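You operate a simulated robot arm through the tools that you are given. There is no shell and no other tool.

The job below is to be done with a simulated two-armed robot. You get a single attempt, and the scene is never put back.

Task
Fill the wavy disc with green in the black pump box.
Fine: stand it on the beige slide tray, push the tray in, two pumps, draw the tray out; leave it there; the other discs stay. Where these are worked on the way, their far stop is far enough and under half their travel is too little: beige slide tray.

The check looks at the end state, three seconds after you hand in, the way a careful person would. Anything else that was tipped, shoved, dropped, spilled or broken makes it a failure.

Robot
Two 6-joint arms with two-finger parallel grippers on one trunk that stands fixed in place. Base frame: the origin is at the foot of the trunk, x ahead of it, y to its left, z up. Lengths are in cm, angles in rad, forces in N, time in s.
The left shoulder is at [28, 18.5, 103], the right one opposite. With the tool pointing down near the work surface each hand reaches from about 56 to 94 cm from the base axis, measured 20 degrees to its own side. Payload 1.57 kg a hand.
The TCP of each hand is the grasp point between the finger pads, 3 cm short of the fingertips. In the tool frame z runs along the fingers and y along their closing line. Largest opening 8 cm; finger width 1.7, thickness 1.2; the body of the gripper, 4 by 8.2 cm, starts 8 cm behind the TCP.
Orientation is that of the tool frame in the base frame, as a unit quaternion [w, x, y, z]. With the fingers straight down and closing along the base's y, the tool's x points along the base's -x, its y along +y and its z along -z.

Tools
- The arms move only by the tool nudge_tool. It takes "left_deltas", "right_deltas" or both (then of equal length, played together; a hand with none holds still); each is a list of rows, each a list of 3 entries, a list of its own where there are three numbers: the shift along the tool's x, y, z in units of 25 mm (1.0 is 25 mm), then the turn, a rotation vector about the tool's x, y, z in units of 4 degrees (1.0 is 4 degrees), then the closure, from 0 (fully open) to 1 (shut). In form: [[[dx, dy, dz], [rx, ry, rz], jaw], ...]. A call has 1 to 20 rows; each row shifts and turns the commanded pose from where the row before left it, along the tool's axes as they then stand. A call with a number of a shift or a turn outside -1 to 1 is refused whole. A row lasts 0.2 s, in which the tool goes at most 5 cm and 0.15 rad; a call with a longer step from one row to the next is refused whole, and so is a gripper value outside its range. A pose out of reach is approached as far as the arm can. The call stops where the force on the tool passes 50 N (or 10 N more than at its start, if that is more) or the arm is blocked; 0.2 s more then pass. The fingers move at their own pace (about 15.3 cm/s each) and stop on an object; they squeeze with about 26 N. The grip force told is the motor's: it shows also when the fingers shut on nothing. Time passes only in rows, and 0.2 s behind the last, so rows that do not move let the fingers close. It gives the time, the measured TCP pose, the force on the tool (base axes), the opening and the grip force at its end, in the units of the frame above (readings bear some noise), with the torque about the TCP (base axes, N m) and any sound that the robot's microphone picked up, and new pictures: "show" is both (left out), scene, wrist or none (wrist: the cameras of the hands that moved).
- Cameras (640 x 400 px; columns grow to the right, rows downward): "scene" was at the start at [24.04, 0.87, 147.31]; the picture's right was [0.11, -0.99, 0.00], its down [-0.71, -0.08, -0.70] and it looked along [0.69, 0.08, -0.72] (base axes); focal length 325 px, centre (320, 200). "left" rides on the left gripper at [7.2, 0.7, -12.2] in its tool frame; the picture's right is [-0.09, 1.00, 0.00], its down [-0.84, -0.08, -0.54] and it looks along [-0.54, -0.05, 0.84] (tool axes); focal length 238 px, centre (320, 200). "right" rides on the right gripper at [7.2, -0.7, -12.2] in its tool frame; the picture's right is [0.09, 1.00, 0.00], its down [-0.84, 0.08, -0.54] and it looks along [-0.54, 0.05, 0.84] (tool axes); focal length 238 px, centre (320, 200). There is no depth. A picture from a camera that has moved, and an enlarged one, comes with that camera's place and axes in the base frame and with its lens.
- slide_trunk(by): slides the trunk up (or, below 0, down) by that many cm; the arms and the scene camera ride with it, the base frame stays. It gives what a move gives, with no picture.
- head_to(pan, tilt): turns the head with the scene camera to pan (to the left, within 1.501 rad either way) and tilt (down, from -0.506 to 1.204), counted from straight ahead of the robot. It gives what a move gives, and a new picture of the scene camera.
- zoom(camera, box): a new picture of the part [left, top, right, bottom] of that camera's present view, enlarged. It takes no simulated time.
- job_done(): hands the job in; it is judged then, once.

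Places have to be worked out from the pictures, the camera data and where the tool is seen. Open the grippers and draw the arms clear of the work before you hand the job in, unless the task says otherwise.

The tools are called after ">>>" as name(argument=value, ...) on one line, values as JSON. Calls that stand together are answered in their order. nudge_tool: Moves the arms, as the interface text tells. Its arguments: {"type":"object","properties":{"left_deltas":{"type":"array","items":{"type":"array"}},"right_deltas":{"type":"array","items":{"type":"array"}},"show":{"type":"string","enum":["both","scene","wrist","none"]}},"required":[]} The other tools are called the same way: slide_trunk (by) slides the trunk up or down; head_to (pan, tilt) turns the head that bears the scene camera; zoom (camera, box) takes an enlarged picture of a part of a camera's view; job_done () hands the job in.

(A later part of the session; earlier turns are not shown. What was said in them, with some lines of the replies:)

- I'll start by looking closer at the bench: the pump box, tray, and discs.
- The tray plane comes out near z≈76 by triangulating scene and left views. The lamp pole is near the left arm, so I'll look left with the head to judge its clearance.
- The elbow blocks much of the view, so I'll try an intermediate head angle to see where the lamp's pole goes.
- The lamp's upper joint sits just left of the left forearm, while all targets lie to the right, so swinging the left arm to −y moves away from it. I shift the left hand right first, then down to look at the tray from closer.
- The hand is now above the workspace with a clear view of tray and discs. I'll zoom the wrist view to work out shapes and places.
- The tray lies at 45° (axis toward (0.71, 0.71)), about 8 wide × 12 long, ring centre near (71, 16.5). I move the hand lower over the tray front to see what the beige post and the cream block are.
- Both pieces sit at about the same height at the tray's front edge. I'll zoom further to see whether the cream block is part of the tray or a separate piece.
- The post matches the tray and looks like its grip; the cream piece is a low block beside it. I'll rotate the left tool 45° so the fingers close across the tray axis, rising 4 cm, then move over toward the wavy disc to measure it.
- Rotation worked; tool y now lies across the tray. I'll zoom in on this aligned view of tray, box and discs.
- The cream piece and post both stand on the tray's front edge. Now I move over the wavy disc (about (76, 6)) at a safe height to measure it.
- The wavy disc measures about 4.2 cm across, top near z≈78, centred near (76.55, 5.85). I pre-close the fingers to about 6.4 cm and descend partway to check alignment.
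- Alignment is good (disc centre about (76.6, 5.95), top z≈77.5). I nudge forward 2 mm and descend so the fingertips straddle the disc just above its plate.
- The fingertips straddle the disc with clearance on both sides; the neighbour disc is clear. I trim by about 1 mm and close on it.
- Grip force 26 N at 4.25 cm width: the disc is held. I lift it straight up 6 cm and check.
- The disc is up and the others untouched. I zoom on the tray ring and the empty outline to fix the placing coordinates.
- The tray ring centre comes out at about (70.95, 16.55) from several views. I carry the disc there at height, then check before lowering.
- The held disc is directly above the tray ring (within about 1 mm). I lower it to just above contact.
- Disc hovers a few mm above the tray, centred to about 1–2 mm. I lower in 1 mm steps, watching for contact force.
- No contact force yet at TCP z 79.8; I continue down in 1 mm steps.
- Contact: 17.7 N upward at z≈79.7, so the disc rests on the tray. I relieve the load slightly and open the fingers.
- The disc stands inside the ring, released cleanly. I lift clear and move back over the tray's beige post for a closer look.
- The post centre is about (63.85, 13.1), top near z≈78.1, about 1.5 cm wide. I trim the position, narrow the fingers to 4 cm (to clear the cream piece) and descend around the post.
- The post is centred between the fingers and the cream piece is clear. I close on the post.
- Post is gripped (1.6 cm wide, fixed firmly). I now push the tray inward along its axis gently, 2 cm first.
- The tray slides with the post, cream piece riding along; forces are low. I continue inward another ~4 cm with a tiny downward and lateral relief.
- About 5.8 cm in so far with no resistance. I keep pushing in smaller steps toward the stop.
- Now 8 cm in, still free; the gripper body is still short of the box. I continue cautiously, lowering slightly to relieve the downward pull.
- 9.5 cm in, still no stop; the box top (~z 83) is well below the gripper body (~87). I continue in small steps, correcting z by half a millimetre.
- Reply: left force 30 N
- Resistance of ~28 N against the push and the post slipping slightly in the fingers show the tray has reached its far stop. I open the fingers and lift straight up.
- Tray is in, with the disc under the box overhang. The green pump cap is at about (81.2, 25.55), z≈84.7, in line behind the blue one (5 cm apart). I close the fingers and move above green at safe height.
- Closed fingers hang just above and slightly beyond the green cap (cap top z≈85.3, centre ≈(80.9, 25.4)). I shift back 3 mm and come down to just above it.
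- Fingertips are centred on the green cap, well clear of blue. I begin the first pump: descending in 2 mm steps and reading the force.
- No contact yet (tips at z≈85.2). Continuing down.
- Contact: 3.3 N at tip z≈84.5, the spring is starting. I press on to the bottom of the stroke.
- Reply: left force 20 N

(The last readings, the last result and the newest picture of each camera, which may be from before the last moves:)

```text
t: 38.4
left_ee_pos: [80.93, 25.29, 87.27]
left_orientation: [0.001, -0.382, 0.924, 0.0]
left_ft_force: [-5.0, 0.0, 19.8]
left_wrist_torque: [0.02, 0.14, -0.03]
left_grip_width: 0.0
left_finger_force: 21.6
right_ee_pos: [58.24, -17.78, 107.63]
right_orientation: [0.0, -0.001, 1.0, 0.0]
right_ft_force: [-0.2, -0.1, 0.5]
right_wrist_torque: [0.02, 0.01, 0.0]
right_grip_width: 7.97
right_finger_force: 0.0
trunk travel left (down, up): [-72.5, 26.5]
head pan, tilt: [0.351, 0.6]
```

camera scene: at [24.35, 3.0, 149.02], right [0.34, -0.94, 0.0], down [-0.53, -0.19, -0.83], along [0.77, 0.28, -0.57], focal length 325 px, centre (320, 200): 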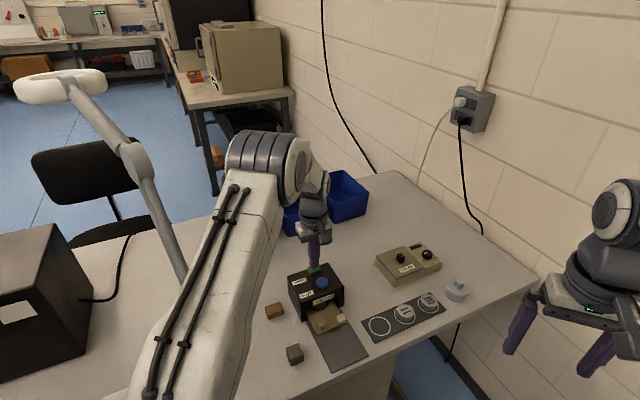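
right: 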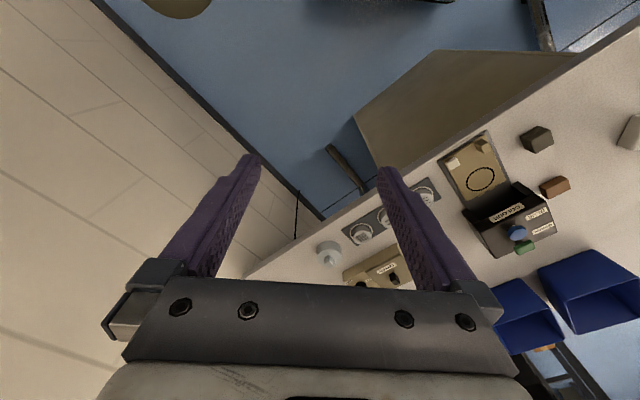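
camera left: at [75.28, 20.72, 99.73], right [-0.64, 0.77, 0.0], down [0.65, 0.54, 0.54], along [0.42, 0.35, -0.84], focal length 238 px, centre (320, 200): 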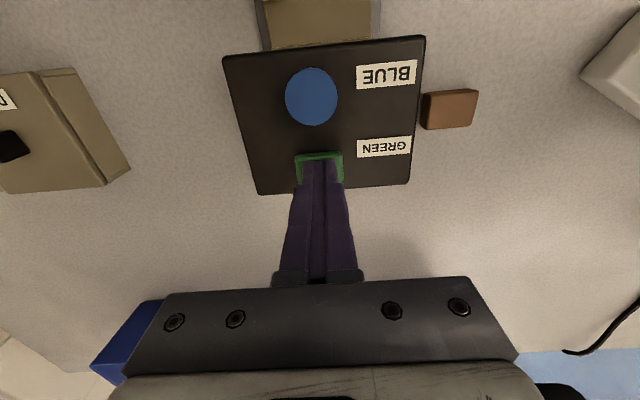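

19.8 N at tip z≈84.3 suggests the cap has bottomed. I press 1 mm more to be certain and look at the cap.

>>> nudge_tool(left_deltas=[[[0, 0, 0.05], [0, 0, 0], 1.0], [[0, 0, 0], [0, 0, 0], 1.0]], show="both")

>>> zoom(camera="scene", box=[280, 240, 360, 310])

>>> zoom(camera="left", box=[240, 80, 400, 240])

```text
t: 39.0
left_ee_pos: [80.76, 25.33, 87.12]
left_orientation: [0.002, -0.383, 0.924, -0.001]
left_ft_force: [-4.1, 1.2, 27.5]
left_wrist_torque: [0.0, 0.14, -0.03]
left_grip_width: 0.01
left_finger_force: 21.5
right_ee_pos: [58.21, -17.82, 107.64]
right_orientation: [0.001, -0.001, 1.0, -0.001]
right_ft_force: [1.5, -0.2, 0.3]
right_wrist_torque: [0.01, -0.01, 0.0]
right_grip_width: 8.03
right_finger_force: 0.0
trunk travel left (down, up): [-72.5, 26.5]
head pan, tilt: [0.351, 0.6]
camera scene: at [24.19, 2.96, 149.06], right [0.34, -0.94, 0.0], down [-0.53, -0.19, -0.83], along [0.78, 0.28, -0.56], focal length 325 px, centre (320, 200)
camera left: at [75.24, 20.7, 99.39], right [-0.64, 0.77, 0.0], down [0.64, 0.54, 0.55], along [0.42, 0.35, -0.84], focal length 238 px, centre (320, 200)
```

scene: 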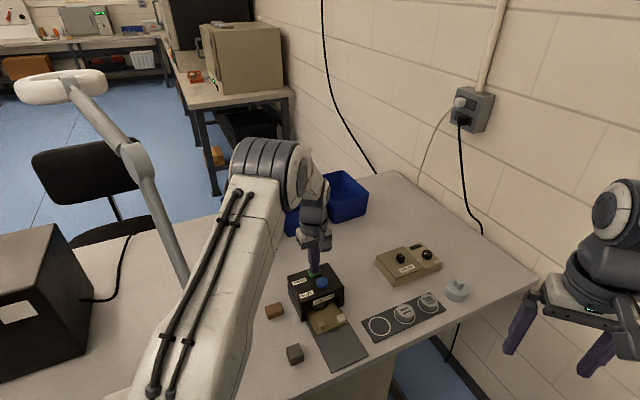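
left: 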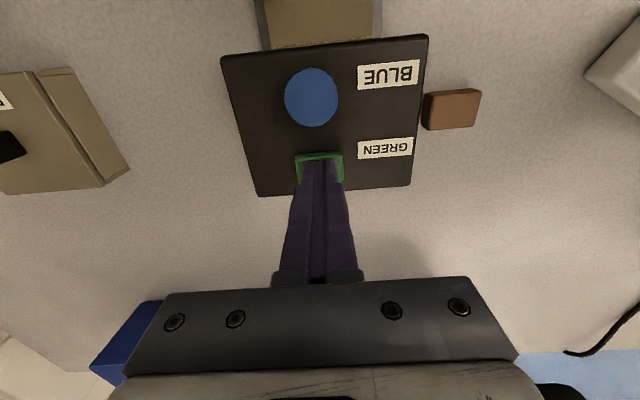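

```text
5.71 times, centred on (320, 275) of scene
camera zoom: at [24.19, 2.96, 149.06], right [0.34, -0.94, 0.0], down [-0.53, -0.19, -0.83], along [0.78, 0.28, -0.56], focal length 1857 px, centre (320, -229)
```

zoom: 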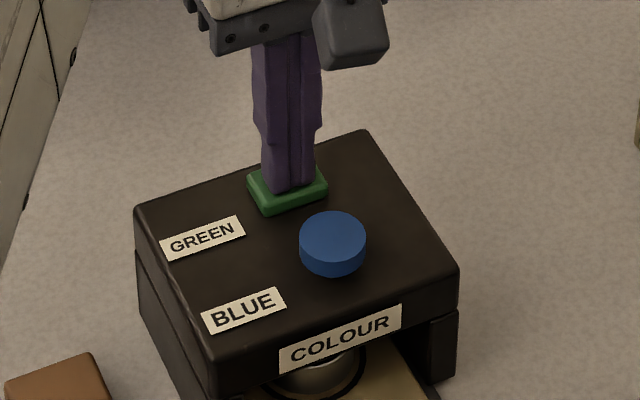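

```text
2.50 times, centred on (320, 160) of left
camera zoom: at [75.24, 20.7, 99.39], right [-0.64, 0.77, 0.0], down [0.64, 0.54, 0.55], along [0.42, 0.35, -0.84], focal length 596 px, centre (320, 300)
```

zoom: 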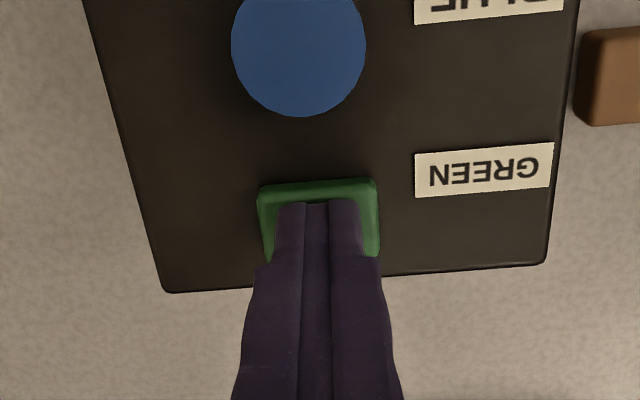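

The green cap now sits flat against the box top: first pump bottomed. I raise fully so the cap springs back.

>>> nudge_tool(left_deltas=[[[0, 0, -0.2], [0, 0, 0], 1.0], [[0, 0, -0.3], [0, 0, 0], 1.0], [[0, 0, -0.4], [0, 0, 0], 1.0], [[0, 0, 0], [0, 0, 0], 1.0], [[0, 0, 0], [0, 0, 0], 1.0]], show="scene")

>>> zoom(camera="scene", box=[280, 240, 360, 310])

```text
t: 40.2
left_ee_pos: [80.86, 25.35, 89.06]
left_orientation: [0.001, -0.382, 0.924, 0.001]
left_ft_force: [-0.8, 0.2, 0.4]
left_wrist_torque: [0.01, -0.02, -0.02]
left_grip_width: 0.02
left_finger_force: 21.7
right_ee_pos: [58.28, -17.63, 107.62]
right_orientation: [0.0, 0.0, 1.0, 0.0]
right_ft_force: [-0.6, 0.6, 0.5]
right_wrist_torque: [-0.01, -0.01, 0.0]
right_grip_width: 8.0
right_finger_force: 0.0
trunk travel left (down, up): [-72.5, 26.5]
head pan, tilt: [0.351, 0.6]
camera scene: at [24.34, 3.0, 149.01], right [0.34, -0.94, 0.0], down [-0.53, -0.19, -0.83], along [0.77, 0.28, -0.56], focal length 325 px, centre (320, 200)
```

scene: 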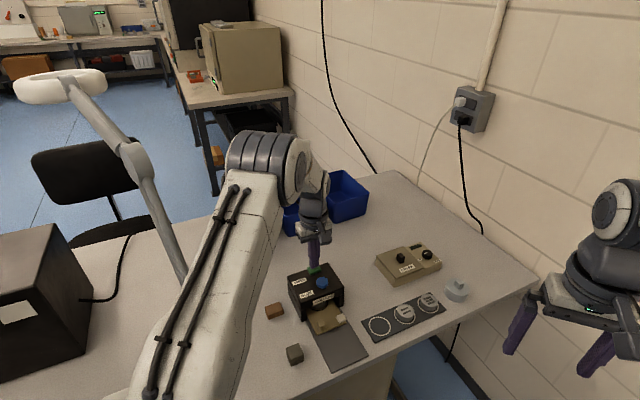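

```text
5.71 times, centred on (320, 275) of scene
camera zoom: at [24.34, 3.0, 149.01], right [0.34, -0.94, 0.0], down [-0.53, -0.19, -0.83], along [0.77, 0.28, -0.56], focal length 1857 px, centre (320, -229)
```

zoom: 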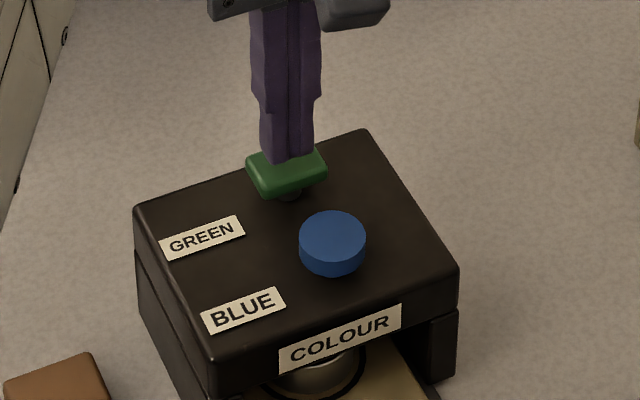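

The cap has sprung back up. Second pump: one continuous descent of the same depth to the bottom.

>>> nudge_tool(left_deltas=[[[0, 0, 0.12], [0, 0, 0], 1.0], [[0, 0, 0.12], [0, 0, 0], 1.0], [[0, 0, 0.12], [0, 0, 0], 1.0], [[0, 0, 0.12], [0, 0, 0], 1.0], [[0, 0, 0.12], [0, 0, 0], 1.0], [[0, 0, 0.12], [0, 0, 0], 1.0], [[0, 0, 0.1], [0, 0, 0], 1.0], [[0, 0, 0.08], [0, 0, 0], 1.0], [[0, 0, 0], [0, 0, 0], 1.0]], show="scene")

>>> zoom(camera="scene", box=[280, 240, 360, 310])

```text
t: 42.2
left_ee_pos: [80.86, 25.34, 87.28]
left_orientation: [0.002, -0.382, 0.924, -0.001]
left_ft_force: [-0.7, -2.4, 29.4]
left_wrist_torque: [-0.07, 0.06, 0.05]
left_grip_width: 0.0
left_finger_force: 21.4
right_ee_pos: [58.08, -17.79, 107.69]
right_orientation: [0.0, 0.0, 1.0, -0.001]
right_ft_force: [-0.4, 0.1, 0.4]
right_wrist_torque: [0.01, -0.01, 0.01]
right_grip_width: 8.0
right_finger_force: 0.2
trunk travel left (down, up): [-72.5, 26.5]
head pan, tilt: [0.351, 0.6]
camera scene: at [24.2, 2.94, 149.07], right [0.34, -0.94, 0.0], down [-0.53, -0.19, -0.83], along [0.78, 0.28, -0.56], focal length 325 px, centre (320, 200)
```

scene: 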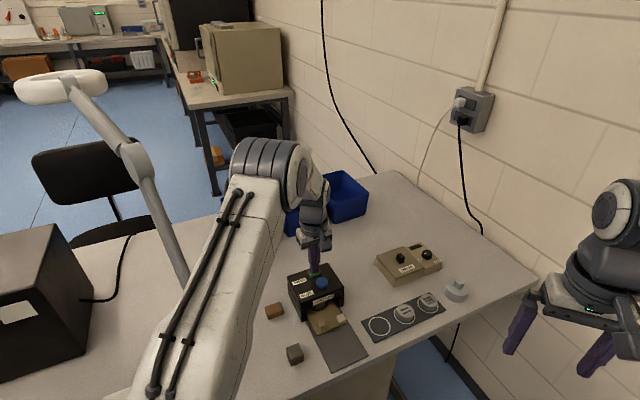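

```text
5.71 times, centred on (320, 275) of scene
camera zoom: at [24.2, 2.94, 149.07], right [0.34, -0.94, 0.0], down [-0.53, -0.19, -0.83], along [0.78, 0.28, -0.56], focal length 1857 px, centre (320, -229)
```

zoom: 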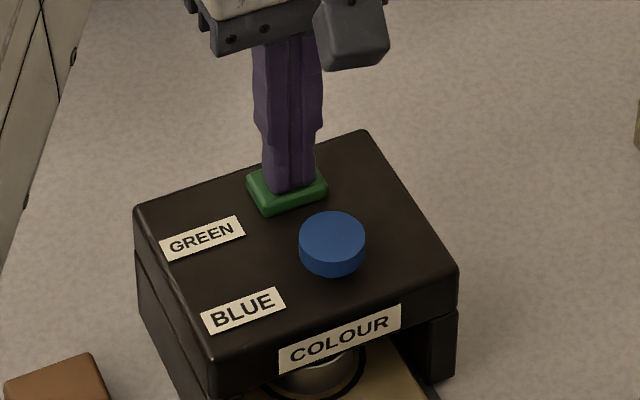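

Second pump bottomed at 29 N. I raise straight up, confirm the cap returns, and travel back above the tray's post at height.

>>> nudge_tool(left_deltas=[[[0, 0, -0.2], [0, 0, 0], 1.0], [[0, 0, -0.5], [0, 0, 0], 1.0], [[0, 0, -0.8], [0, 0, 0], 1.0], [[0, 0, -0.8], [0, 0, 0], 1.0], [[0.754, 0.222, 0], [0, 0, 0], 1.0], [[0.754, 0.222, 0], [0, 0, 0], 1.0], [[0.754, 0.222, 0], [0, 0, 0], 1.0], [[0.754, 0.222, 0], [0, 0, 0], 1.0], [[0.754, 0.222, 0], [0, 0, 0], 1.0], [[0.754, 0.222, 0], [0, 0, 0], 1.0], [[0, 0, 0], [0, 0, 0], 0.5]], show="both")

>>> zoom(camera="scene", box=[270, 230, 370, 340])

>>> zoom(camera="left", box=[240, 80, 400, 240])

```text
t: 44.6
left_ee_pos: [70.52, 19.83, 92.78]
left_orientation: [0.0, -0.383, 0.924, 0.0]
left_ft_force: [-0.1, 0.0, 0.3]
left_wrist_torque: [0.01, 0.01, 0.01]
left_grip_width: 3.99
left_finger_force: 0.1
right_ee_pos: [58.24, -17.78, 107.54]
right_orientation: [0.0, 0.001, 1.0, 0.001]
right_ft_force: [-0.3, -0.5, 0.1]
right_wrist_torque: [0.03, 0.02, 0.01]
right_grip_width: 8.01
right_finger_force: 0.2
trunk travel left (down, up): [-72.5, 26.5]
head pan, tilt: [0.351, 0.6]
camera scene: at [24.34, 2.99, 149.02], right [0.34, -0.94, 0.0], down [-0.53, -0.19, -0.83], along [0.77, 0.28, -0.56], focal length 325 px, centre (320, 200)
camera left: at [64.96, 15.22, 104.99], right [-0.64, 0.77, 0.0], down [0.65, 0.54, 0.54], along [0.42, 0.35, -0.84], focal length 238 px, centre (320, 200)
```

scene: 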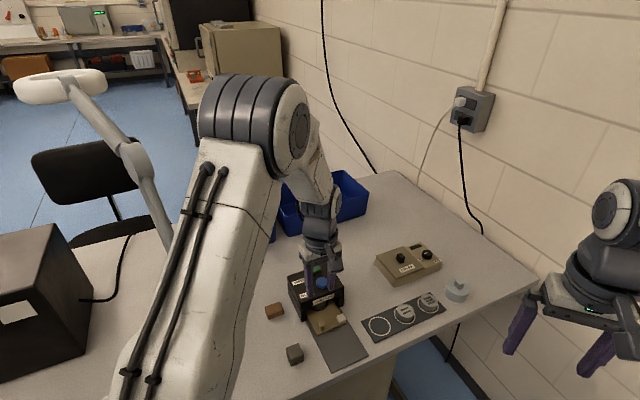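
left: 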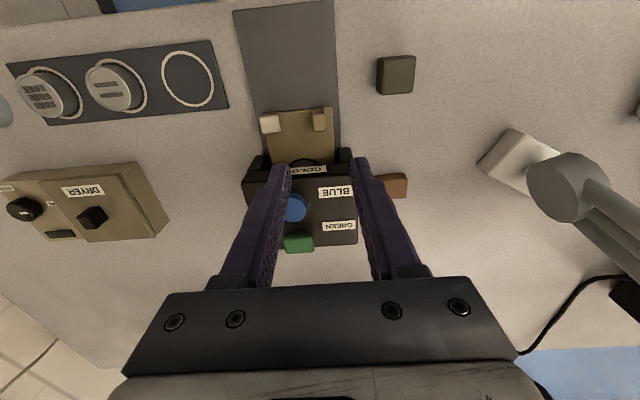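

```text
3.64 times, centred on (320, 285) of scene
camera zoom: at [24.34, 2.99, 149.02], right [0.34, -0.94, 0.0], down [-0.53, -0.19, -0.83], along [0.77, 0.28, -0.56], focal length 1182 px, centre (320, -109)
```

zoom: 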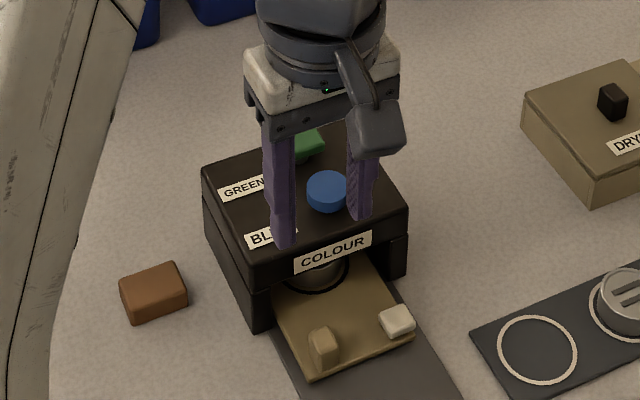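

```text
2.50 times, centred on (320, 160) of left
camera zoom: at [64.96, 15.22, 104.99], right [-0.64, 0.77, 0.0], down [0.65, 0.54, 0.54], along [0.42, 0.35, -0.84], focal length 596 px, centre (320, 300)
```

zoom: 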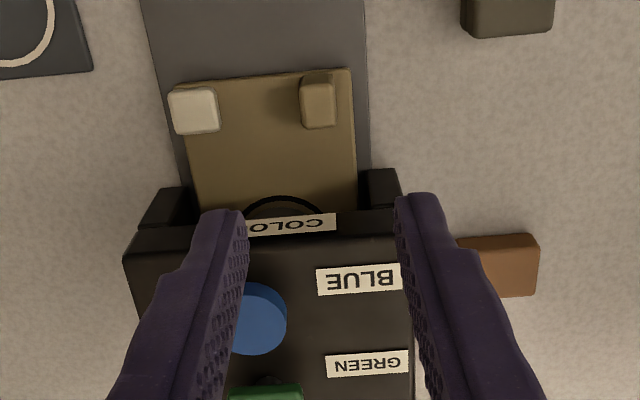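

The green cap is back up and the tray unchanged. The post is directly below the hand (≈(70.4, 19.7)); I descend around it with fingers 4 cm open.

>>> nudge_tool(left_deltas=[[[0.05, 0, 0.6], [0, 0, 0], 0.5], [[0, 0, 0.8], [0, 0, 0], 0.5], [[0, 0, 0.8], [0, 0, 0], 0.5], [[0, 0, 0.8], [0, 0, 0], 0.5], [[0, 0, 0.8], [0, 0, 0], 0.5], [[0, 0, 0.7], [0, 0, 0], 0.5], [[0, 0, 0.5], [0, 0, 0], 0.5], [[0, 0, 0.27], [0, 0, 0], 0.5], [[0, 0, 0], [0, 0, 0], 0.5]], show="wrist")

>>> zoom(camera="left", box=[240, 100, 400, 240])

>>> zoom(camera="scene", box=[280, 250, 380, 350])

```text
t: 46.6
left_ee_pos: [70.27, 19.58, 79.5]
left_orientation: [-0.001, -0.383, 0.924, 0.0]
left_ft_force: [0.8, 0.1, -0.8]
left_wrist_torque: [0.0, 0.01, 0.02]
left_grip_width: 4.0
left_finger_force: 0.0
right_ee_pos: [58.33, -17.77, 107.47]
right_orientation: [0.0, 0.001, 1.0, -0.001]
right_ft_force: [0.9, 0.5, -0.1]
right_wrist_torque: [0.01, 0.01, -0.01]
right_grip_width: 8.01
right_finger_force: 0.0
trunk travel left (down, up): [-72.5, 26.5]
head pan, tilt: [0.351, 0.6]
camera left: at [64.76, 14.91, 91.69], right [-0.64, 0.77, 0.0], down [0.65, 0.54, 0.54], along [0.42, 0.35, -0.84], focal length 238 px, centre (320, 200)
```

left: 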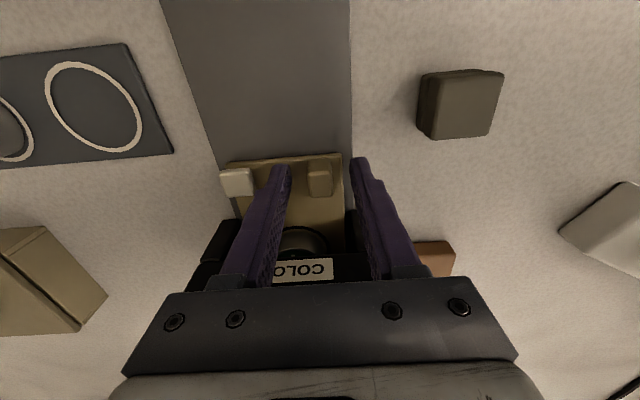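

```text
2.86 times, centred on (320, 170) of left
camera zoom: at [64.76, 14.91, 91.69], right [-0.64, 0.77, 0.0], down [0.65, 0.54, 0.54], along [0.42, 0.35, -0.84], focal length 681 px, centre (320, 286)
```

zoom: 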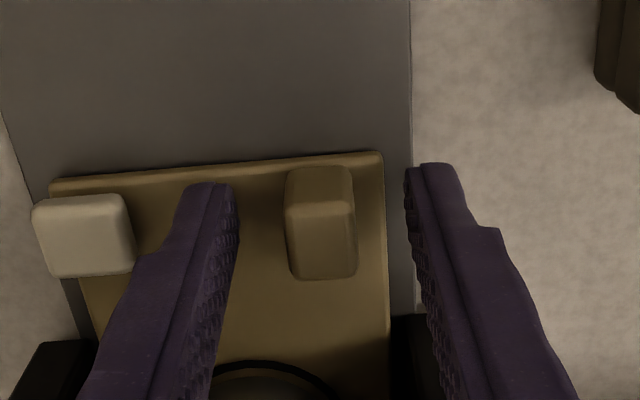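

```text
4.00 times, centred on (330, 300) of scene
camera zoom: at [24.35, 3.0, 149.02], right [0.34, -0.94, 0.0], down [-0.53, -0.19, -0.83], along [0.77, 0.28, -0.57], focal length 1300 px, centre (280, -200)
```

zoom: 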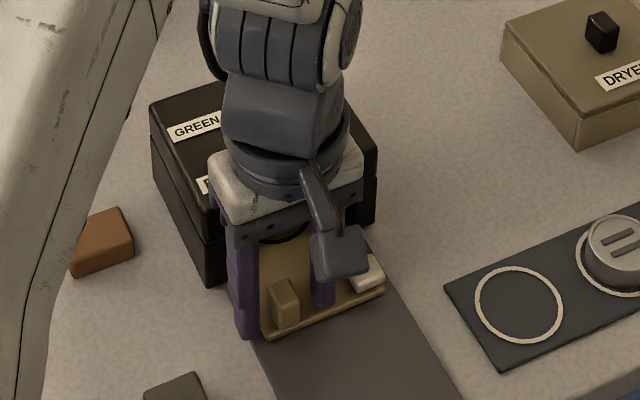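

The post sits about 0.5 cm further in than the fingers' centre; I move forward by that and close on it.

>>> nudge_tool(left_deltas=[[[-0.17, 0.01, 0], [0, 0, 0], 0.5], [[0, 0, 0], [0, 0, 0], 0.7], [[0, 0, 0], [0, 0, 0], 0.95], [[0, 0, 0], [0, 0, 0], 1.0], [[0, 0, 0], [0, 0, 0], 1.0]], show="wrist")

```text
t: 47.8
left_ee_pos: [70.63, 19.91, 79.52]
left_orientation: [0.0, -0.382, 0.924, -0.001]
left_ft_force: [-0.8, 2.6, 2.9]
left_wrist_torque: [-0.07, 0.13, -0.09]
left_grip_width: 1.61
left_finger_force: 31.6
right_ee_pos: [58.3, -17.8, 107.59]
right_orientation: [0.0, 0.0, 1.0, 0.0]
right_ft_force: [-0.4, -0.3, 0.1]
right_wrist_torque: [0.0, 0.01, -0.04]
right_grip_width: 8.0
right_finger_force: 0.0
trunk travel left (down, up): [-72.5, 26.5]
head pan, tilt: [0.351, 0.6]
camera left: at [65.07, 15.23, 91.67], right [-0.64, 0.77, 0.0], down [0.65, 0.54, 0.54], along [0.42, 0.35, -0.84], focal length 238 px, centre (320, 200)
```

left: 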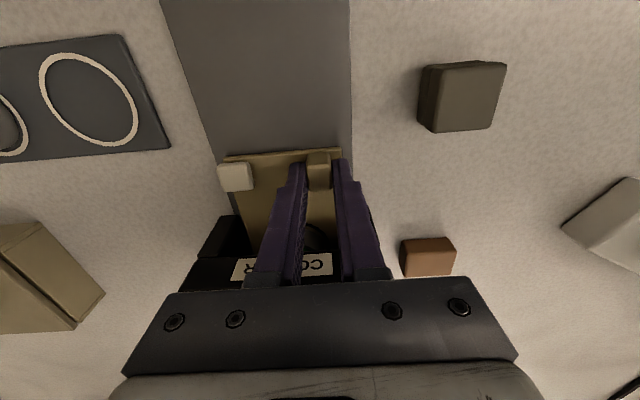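

Gripped again (1.6 cm). I draw the tray outward along its axis at a gentle pace, about 8 cm first.

>>> nudge_tool(left_deltas=[[[0.08, 0, 0], [0, 0, 0], 1.0], [[0.14, 0, 0], [0, 0, 0], 1.0], [[0.2, 0, 0], [0, 0, 0], 1.0], [[0.2, 0, 0], [0, 0, 0], 1.0], [[0.2, 0, 0], [0, 0, 0], 1.0], [[0.2, 0, 0], [0, 0, 0], 1.0], [[0.2, 0, 0], [0, 0, 0], 1.0], [[0.2, 0, 0], [0, 0, 0], 1.0], [[0.14, 0, 0], [0, 0, 0], 1.0], [[0.08, 0, 0], [0, 0, 0], 1.0]], show="both")

>>> zoom(camera="scene", box=[280, 250, 400, 360])

```text
t: 50.0
left_ee_pos: [67.8, 17.03, 79.44]
left_orientation: [-0.001, -0.382, 0.924, 0.001]
left_ft_force: [-5.9, 7.7, -3.9]
left_wrist_torque: [0.42, -0.33, -0.1]
left_grip_width: 1.59
left_finger_force: 31.3
right_ee_pos: [58.22, -17.73, 107.52]
right_orientation: [0.0, -0.001, 1.0, -0.001]
right_ft_force: [-0.1, -0.4, -0.2]
right_wrist_torque: [0.01, 0.05, -0.02]
right_grip_width: 8.0
right_finger_force: 0.2
trunk travel left (down, up): [-72.5, 26.5]
head pan, tilt: [0.351, 0.6]
camera scene: at [24.33, 3.04, 149.02], right [0.34, -0.94, 0.0], down [-0.53, -0.19, -0.83], along [0.77, 0.28, -0.56], focal length 325 px, centre (320, 200)
camera left: at [62.23, 12.37, 91.68], right [-0.64, 0.77, 0.0], down [0.65, 0.54, 0.54], along [0.41, 0.35, -0.84], focal length 238 px, centre (320, 200)
```

scene: 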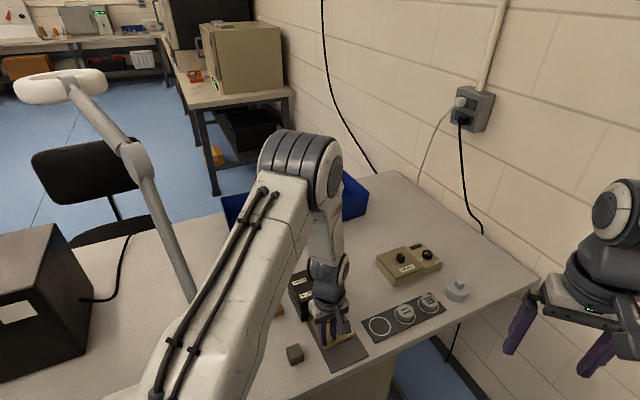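
left: 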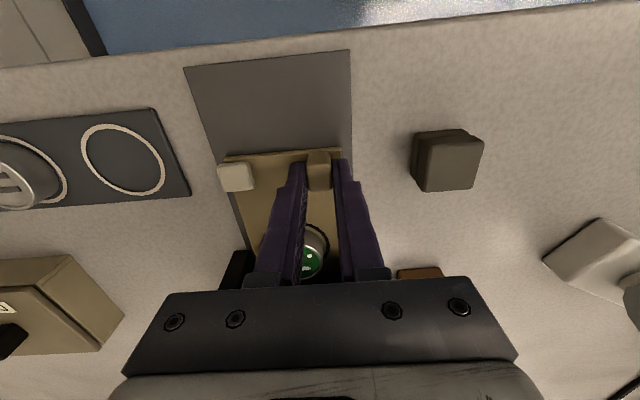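

```text
3.64 times, centred on (340, 305) of scene
camera zoom: at [24.33, 3.04, 149.02], right [0.34, -0.94, 0.0], down [-0.53, -0.19, -0.83], along [0.77, 0.28, -0.56], focal length 1182 px, centre (247, -182)
```

zoom: 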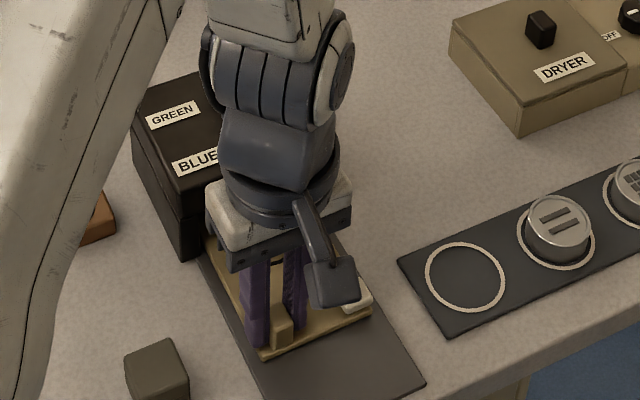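

The disc now shows green. Pulling goes smoothly with a little side load, which I relieve while drawing out another ~4.5 cm.

>>> nudge_tool(left_deltas=[[[0.1, 0.03, 0], [0, 0, 0], 1.0], [[0.16, 0.005, 0], [0, 0, 0], 1.0], [[0.2, 0.005, 0], [0, 0, 0], 1.0], [[0.2, 0.005, 0], [0, 0, 0], 1.0], [[0.2, 0.005, 0], [0, 0, 0], 1.0], [[0.2, 0.005, 0], [0, 0, 0], 1.0], [[0.2, 0.005, 0], [0, 0, 0], 1.0], [[0.2, 0.005, 0], [0, 0, 0], 1.0], [[0.16, 0, 0], [0, 0, 0], 1.0], [[0.1, 0, 0], [0, 0, 0], 1.0]], show="both")

>>> zoom(camera="scene", box=[290, 260, 410, 370])

```text
t: 52.2
left_ee_pos: [64.62, 14.2, 79.54]
left_orientation: [0.0, -0.383, 0.924, 0.0]
left_ft_force: [8.1, -7.9, -22.0]
left_wrist_torque: [0.36, -0.55, 0.03]
left_grip_width: 1.6
left_finger_force: 31.3
right_ee_pos: [58.34, -17.88, 107.45]
right_orientation: [0.0, 0.0, 1.0, 0.0]
right_ft_force: [0.1, -0.2, -0.4]
right_wrist_torque: [-0.01, -0.02, 0.01]
right_grip_width: 8.02
right_finger_force: 0.1
trunk travel left (down, up): [-72.5, 26.5]
head pan, tilt: [0.351, 0.6]
camera scene: at [24.46, 2.97, 148.99], right [0.34, -0.94, 0.0], down [-0.53, -0.19, -0.82], along [0.77, 0.28, -0.57], focal length 325 px, centre (320, 200)
camera left: at [59.21, 9.39, 91.68], right [-0.64, 0.77, 0.0], down [0.65, 0.54, 0.54], along [0.42, 0.35, -0.84], focal length 238 px, centre (320, 200)
```

scene: 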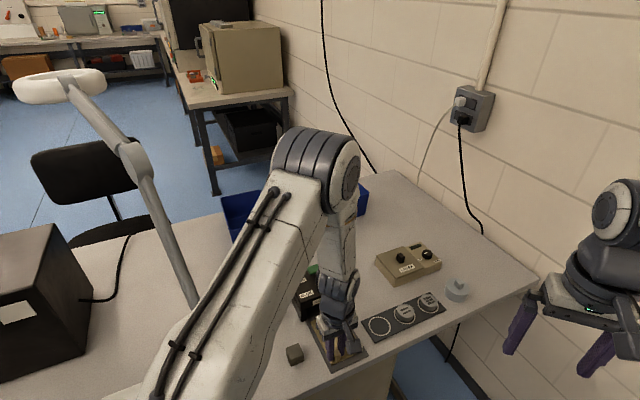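
left: 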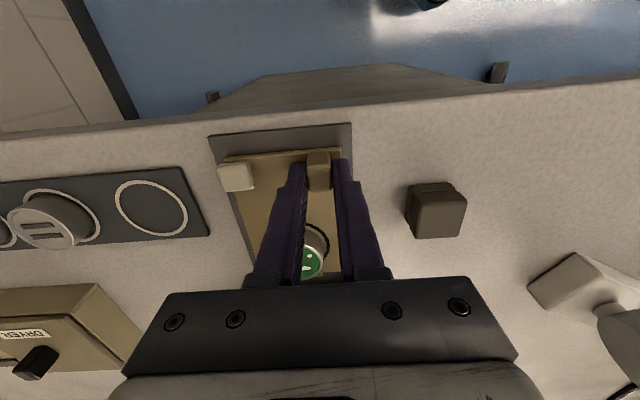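

```text
3.64 times, centred on (350, 315) of scene
camera zoom: at [24.46, 2.97, 148.99], right [0.34, -0.94, 0.0], down [-0.53, -0.19, -0.82], along [0.77, 0.28, -0.57], focal length 1182 px, centre (211, -218)
```

zoom: 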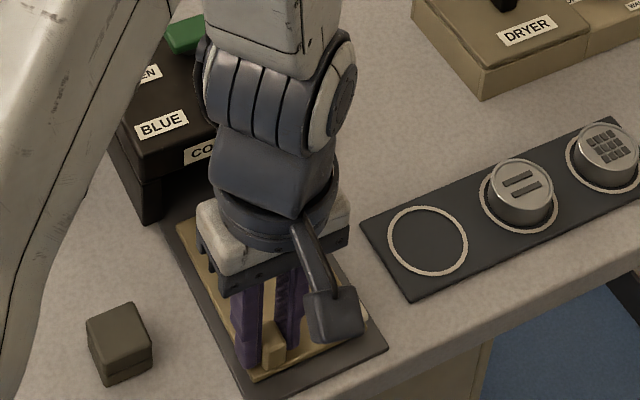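

Remaining travel is about 1.3 cm. I relieve the small side and vertical loads and pull slowly to the outer stop.

>>> nudge_tool(left_deltas=[[[0, -0.03, 0.04], [0, 0, 0], 1.0], [[0.1, 0, 0], [0, 0, 0], 1.0], [[0.1, 0, 0], [0, 0, 0], 1.0], [[0.1, 0, 0], [0, 0, 0], 1.0], [[0.1, 0, 0], [0, 0, 0], 1.0]], show="wrist")

```text
t: 53.4
left_ee_pos: [63.95, 13.19, 79.45]
left_orientation: [0.001, -0.383, 0.924, -0.001]
left_ft_force: [6.6, -4.8, 6.0]
left_wrist_torque: [-0.64, 0.66, -0.01]
left_grip_width: 1.61
left_finger_force: 31.3
right_ee_pos: [58.24, -17.71, 107.61]
right_orientation: [0.0, 0.0, 1.0, 0.0]
right_ft_force: [1.3, 0.0, -0.8]
right_wrist_torque: [0.01, 0.01, 0.01]
right_grip_width: 8.01
right_finger_force: 0.1
trunk travel left (down, up): [-72.5, 26.5]
head pan, tilt: [0.351, 0.6]
camera left: at [58.41, 8.59, 91.67], right [-0.64, 0.77, 0.0], down [0.65, 0.54, 0.54], along [0.42, 0.35, -0.84], focal length 238 px, centre (320, 200)
```

left: 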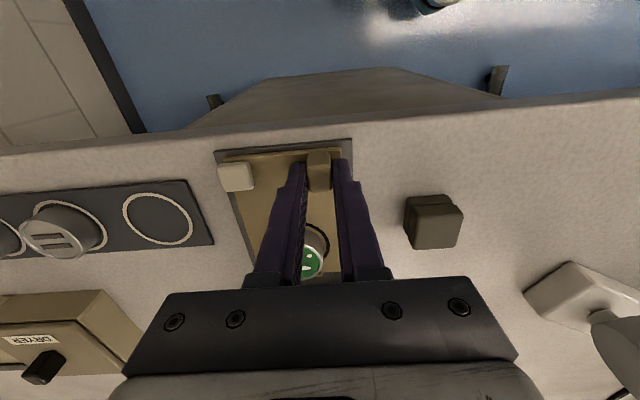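

The tray is practically back at its start place. I pull a couple of millimetres more to confirm the outer stop.

>>> nudge_tool(left_deltas=[[[0.05, -0.01, 0], [0, 0, 0], 1.0], [[0.05, 0, 0], [0, 0, 0], 1.0], [[0, 0, 0], [0, 0, 0], 1.0]], show="none")

```text
t: 54.2
left_ee_pos: [63.85, 13.17, 79.39]
left_orientation: [0.001, -0.384, 0.923, 0.0]
left_ft_force: [10.3, 19.9, 11.5]
left_wrist_torque: [0.92, -0.32, -0.11]
left_grip_width: 1.6
left_finger_force: 31.5
right_ee_pos: [58.24, -17.68, 107.55]
right_orientation: [0.0, 0.0, 1.0, 0.0]
right_ft_force: [0.3, 0.7, -0.1]
right_wrist_torque: [-0.01, -0.02, 0.03]
right_grip_width: 8.0
right_finger_force: 0.0
trunk travel left (down, up): [-72.5, 26.5]
head pan, tilt: [0.351, 0.6]
```

21 N outward resistance: the tray is at its outer stop. I relieve the load, open the fingers to 4 cm and lift straight up.

>>> nudge_tool(left_deltas=[[[-0.05, 0, -0.02], [0, 0, 0], 1.0], [[0, 0, 0], [0, 0, 0], 0.7], [[0, 0, 0], [0, 0, 0], 0.5], [[0, 0, -0.3], [0, 0, 0], 0.5], [[0, 0, -0.7], [0, 0, 0], 0.5], [[0, 0, -0.8], [0, 0, 0], 0.5], [[0, 0, -0.8], [0, 0, 0], 0.5], [[0, 0, -0.8], [0, 0, 0], 0.5], [[0, 0, -0.8], [0, 0, 0], 0.5]], show="both")

>>> zoom(camera="left", box=[230, 80, 390, 240])

>>> zoom(camera="scene", box=[290, 260, 410, 370])

```text
t: 56.2
left_ee_pos: [63.78, 13.19, 89.88]
left_orientation: [0.001, -0.383, 0.924, 0.0]
left_ft_force: [0.0, -0.2, 0.5]
left_wrist_torque: [0.03, -0.01, 0.02]
left_grip_width: 4.02
left_finger_force: 0.0
right_ee_pos: [58.35, -17.7, 107.52]
right_orientation: [0.0, 0.0, 1.0, 0.0]
right_ft_force: [-0.3, 0.1, 0.5]
right_wrist_torque: [-0.03, 0.0, 0.03]
right_grip_width: 8.0
right_finger_force: 0.0
trunk travel left (down, up): [-72.5, 26.5]
head pan, tilt: [0.351, 0.6]
camera scene: at [24.35, 3.0, 149.01], right [0.34, -0.94, 0.0], down [-0.53, -0.19, -0.82], along [0.77, 0.28, -0.57], focal length 325 px, centre (320, 200)
camera left: at [58.24, 8.46, 102.2], right [-0.64, 0.77, 0.0], down [0.65, 0.54, 0.54], along [0.42, 0.35, -0.84], focal length 238 px, centre (320, 200)
```

scene: 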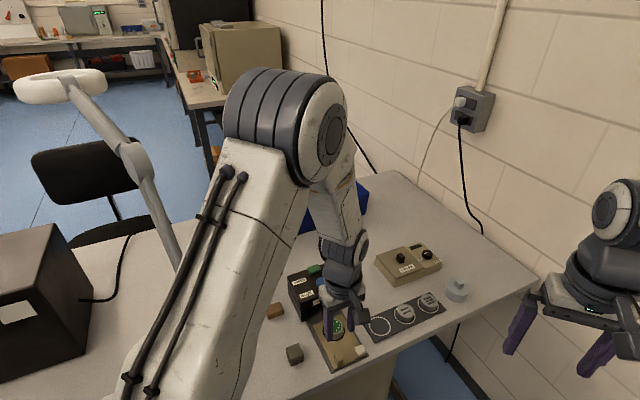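
left: 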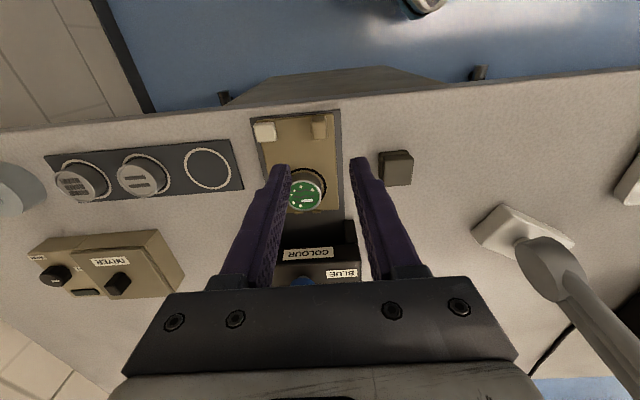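

```text
2.50 times, centred on (310, 160) of left
camera zoom: at [58.24, 8.46, 102.2], right [-0.64, 0.77, 0.0], down [0.65, 0.54, 0.54], along [0.42, 0.35, -0.84], focal length 596 px, centre (345, 300)
```

zoom: 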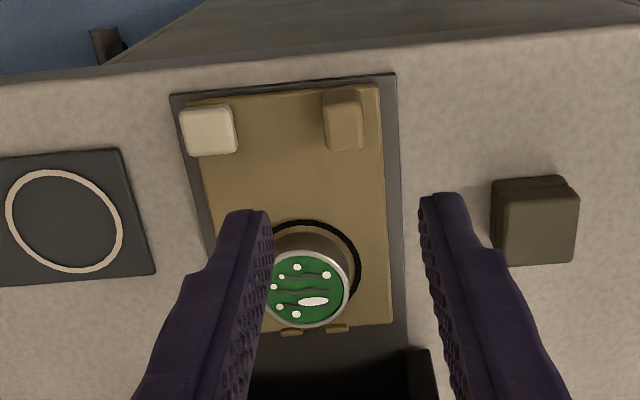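

```text
3.64 times, centred on (350, 315) of scene
camera zoom: at [24.35, 3.0, 149.01], right [0.34, -0.94, 0.0], down [-0.53, -0.19, -0.82], along [0.77, 0.28, -0.57], focal length 1182 px, centre (211, -218)
```

zoom: 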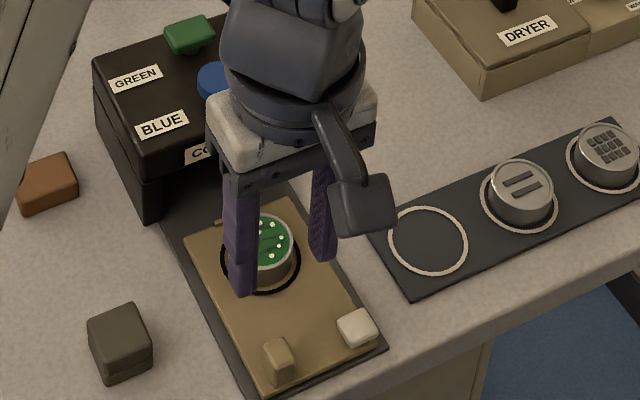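

The disc is filled green, standing in the ring on the drawn-out tray; the other discs and clutter are unchanged. I raise the arm clear and draw it back with the gripper open.

>>> nudge_tool(left_deltas=[[[0, 0, -0.8], [0, 0, 0], 0.5], [[0, 0, -0.8], [0, 0, 0], 0.5], [[0, 0, -0.8], [0, 0, 0], 0.3], [[0, 0, -0.8], [0, 0, 0], 0.0], [[0, 0, -0.8], [0, 0, 0], 0.0], [[0.3, 0.2, -0.7], [0, 0, 0], 0.0], [[0.3, 0.2, -0.7], [0, 0, 0], 0.0], [[0.3, 0.2, -0.7], [0, 0, 0], 0.0], [[0.3, 0.2, -0.6], [0, 0, 0], 0.0], [[0.3, 0.2, 0], [0, 0, 0], 0.0], [[0.3, 0.2, 0], [0, 0, 0], 0.0]], show="both")

>>> head_to(pan=0.113, tilt=0.803)

>>> zoom(camera="scene", box=[200, 150, 420, 320])

>>> zoom(camera="left", box=[200, 80, 400, 240])

```text
t: 58.6
left_ee_pos: [58.63, 11.98, 106.67]
left_orientation: [0.001, -0.383, 0.924, 0.0]
left_ft_force: [0.3, 0.3, 0.4]
left_wrist_torque: [0.03, -0.03, 0.0]
left_grip_width: 8.01
left_finger_force: 0.1
right_ee_pos: [58.27, -17.71, 107.59]
right_orientation: [0.0, 0.0, 1.0, 0.0]
right_ft_force: [-0.3, 0.1, 0.2]
right_wrist_torque: [-0.02, 0.0, -0.02]
right_grip_width: 8.0
right_finger_force: 0.1
trunk travel left (down, up): [-72.5, 26.5]
head pan, tilt: [0.351, 0.6]
camera scene: at [24.35, 3.0, 149.02], right [0.34, -0.94, 0.0], down [-0.53, -0.19, -0.83], along [0.77, 0.28, -0.57], focal length 325 px, centre (320, 200)
camera left: at [53.09, 7.43, 119.0], right [-0.64, 0.77, 0.0], down [0.65, 0.54, 0.54], along [0.42, 0.35, -0.84], focal length 238 px, centre (320, 200)
```

scene: 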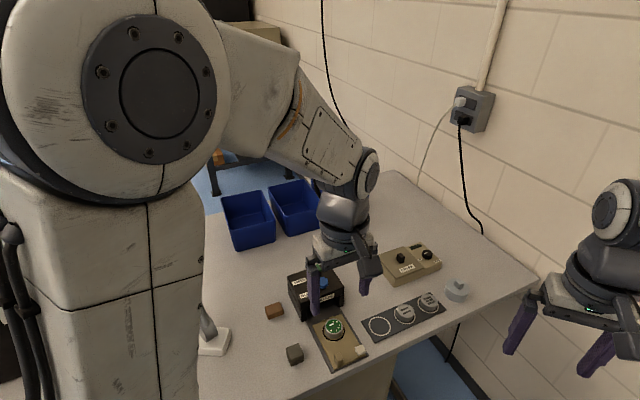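
left: 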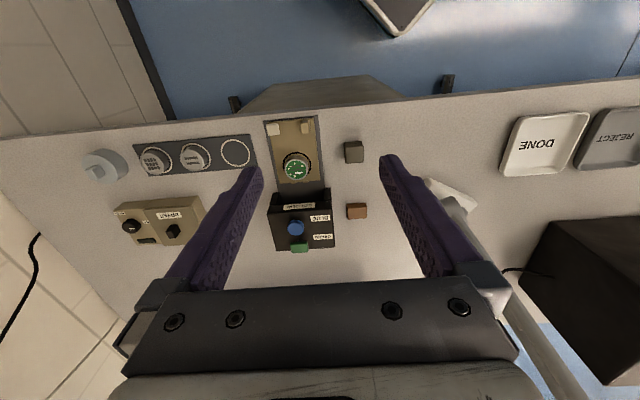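

```text
t: 59.3
left_ee_pos: [58.58, 12.1, 106.73]
left_orientation: [0.0, -0.383, 0.924, 0.001]
left_ft_force: [-0.3, 0.2, -0.6]
left_wrist_torque: [-0.02, 0.02, 0.01]
left_grip_width: 8.03
left_finger_force: 0.0
right_ee_pos: [58.33, -17.7, 107.53]
right_orientation: [0.0, 0.0, 1.0, 0.0]
right_ft_force: [-0.2, 0.0, 0.5]
right_wrist_torque: [-0.03, 0.02, 0.01]
right_grip_width: 7.99
right_finger_force: 0.2
trunk travel left (down, up): [-72.5, 26.5]
head pan, tilt: [0.113, 0.803]
camera scene: at [24.04, 0.88, 147.31], right [0.11, -0.99, 0.0], down [-0.71, -0.08, -0.69], along [0.69, 0.08, -0.72], focal length 325 px, centre (320, 200)
```

scene: 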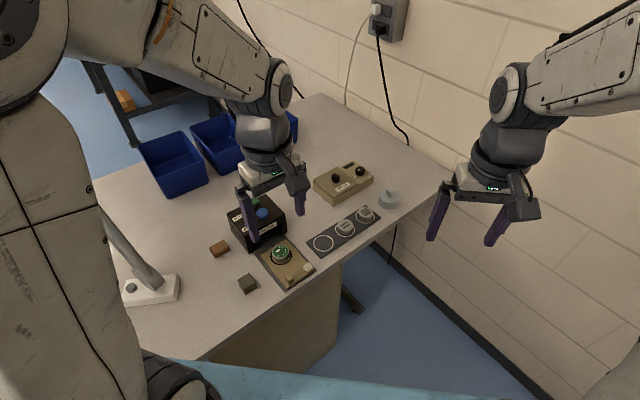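

```text
2.35 times, centred on (310, 235) of scene
camera zoom: at [24.04, 0.88, 147.31], right [0.11, -0.99, 0.0], down [-0.71, -0.08, -0.69], along [0.69, 0.08, -0.72], focal length 765 px, centre (344, 118)
```

zoom: 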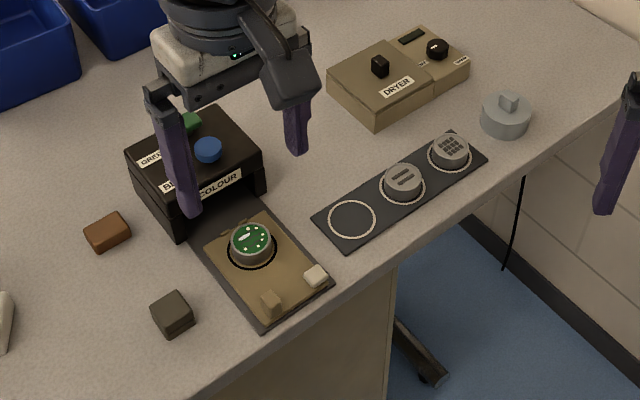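

```text
2.50 times, centred on (300, 160) of left
camera zoom: at [53.09, 7.43, 118.99], right [-0.64, 0.77, 0.0], down [0.65, 0.54, 0.54], along [0.42, 0.35, -0.84], focal length 596 px, centre (370, 300)
```

zoom: 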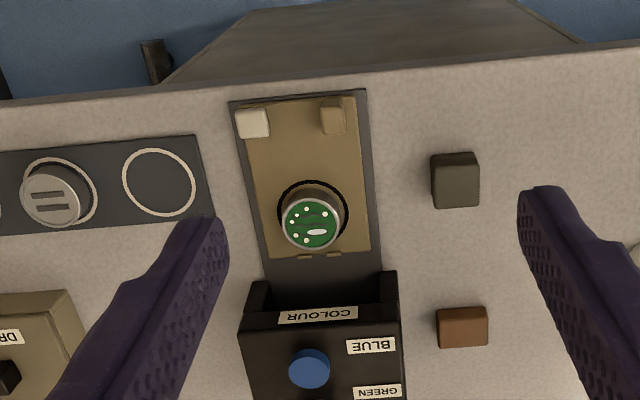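

Everything else is where it was. I zoom once more on the filled disc and green cap to verify the final state.

>>> zoom(camera="scene", box=[260, 235, 310, 275])

>>> zoom(camera="left", box=[275, 150, 320, 185])

```text
10.00 times, centred on (285, 255) of scene
camera zoom: at [24.04, 0.88, 147.31], right [0.11, -0.99, 0.0], down [-0.71, -0.08, -0.69], along [0.69, 0.08, -0.72], focal length 3250 px, centre (670, -350)
```

zoom: 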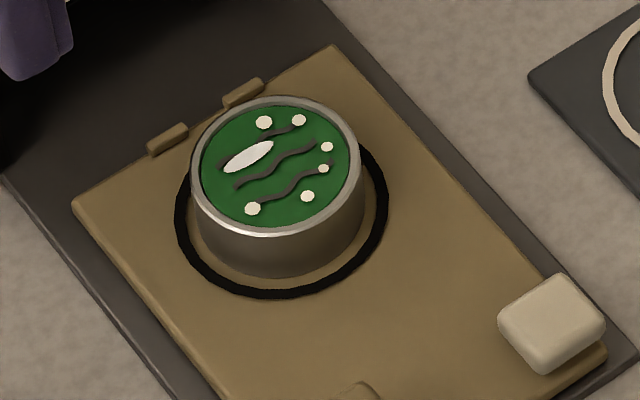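

```text
11.43 times, centred on (298, 168) of left
camera zoom: at [53.09, 7.43, 118.99], right [-0.64, 0.77, 0.0], down [0.65, 0.54, 0.54], along [0.42, 0.35, -0.84], focal length 2724 px, centre (577, 571)
```

zoom: 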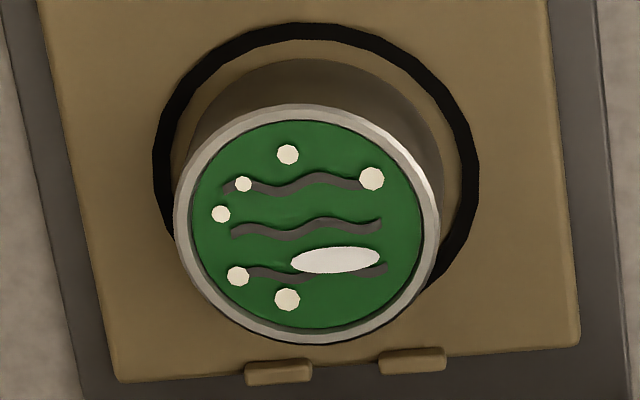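

The wavy disc is filled with wet green enamel and stands in the ring on the fully drawn-out tray. The green cap is up, the other discs are in place, and both arms are clear with open grippers, so I hand in.

>>> job_done()

```text
The job is handed in.
```

The wavy disc is filled with green and stands upright inside the ring on the beige slide tray, which is drawn fully out. I've handed the job in; the result of the check hasn't come back.

- **Tray:** I pushed it in until it resisted at its far stop, about 9.5 cm. After the pumps I drew it back until it resisted at its outer stop.
- **Pumps:** I pressed the green cap twice. Each press went down until the cap sat flat on the box, and the cap came back up after each one. The blue cap was not touched.
- **Disc:** the last pictures show green filling it between the wavy lines. There are white spots on top that I took for wet shine.
- **Everything else:** the other two discs, the loose blocks and the lamp look unmoved in the last pictures. The cream piece on the tray rode in and out with it and is back at the tray's front corner.

Both grippers are open and both arms are clear of the bench.
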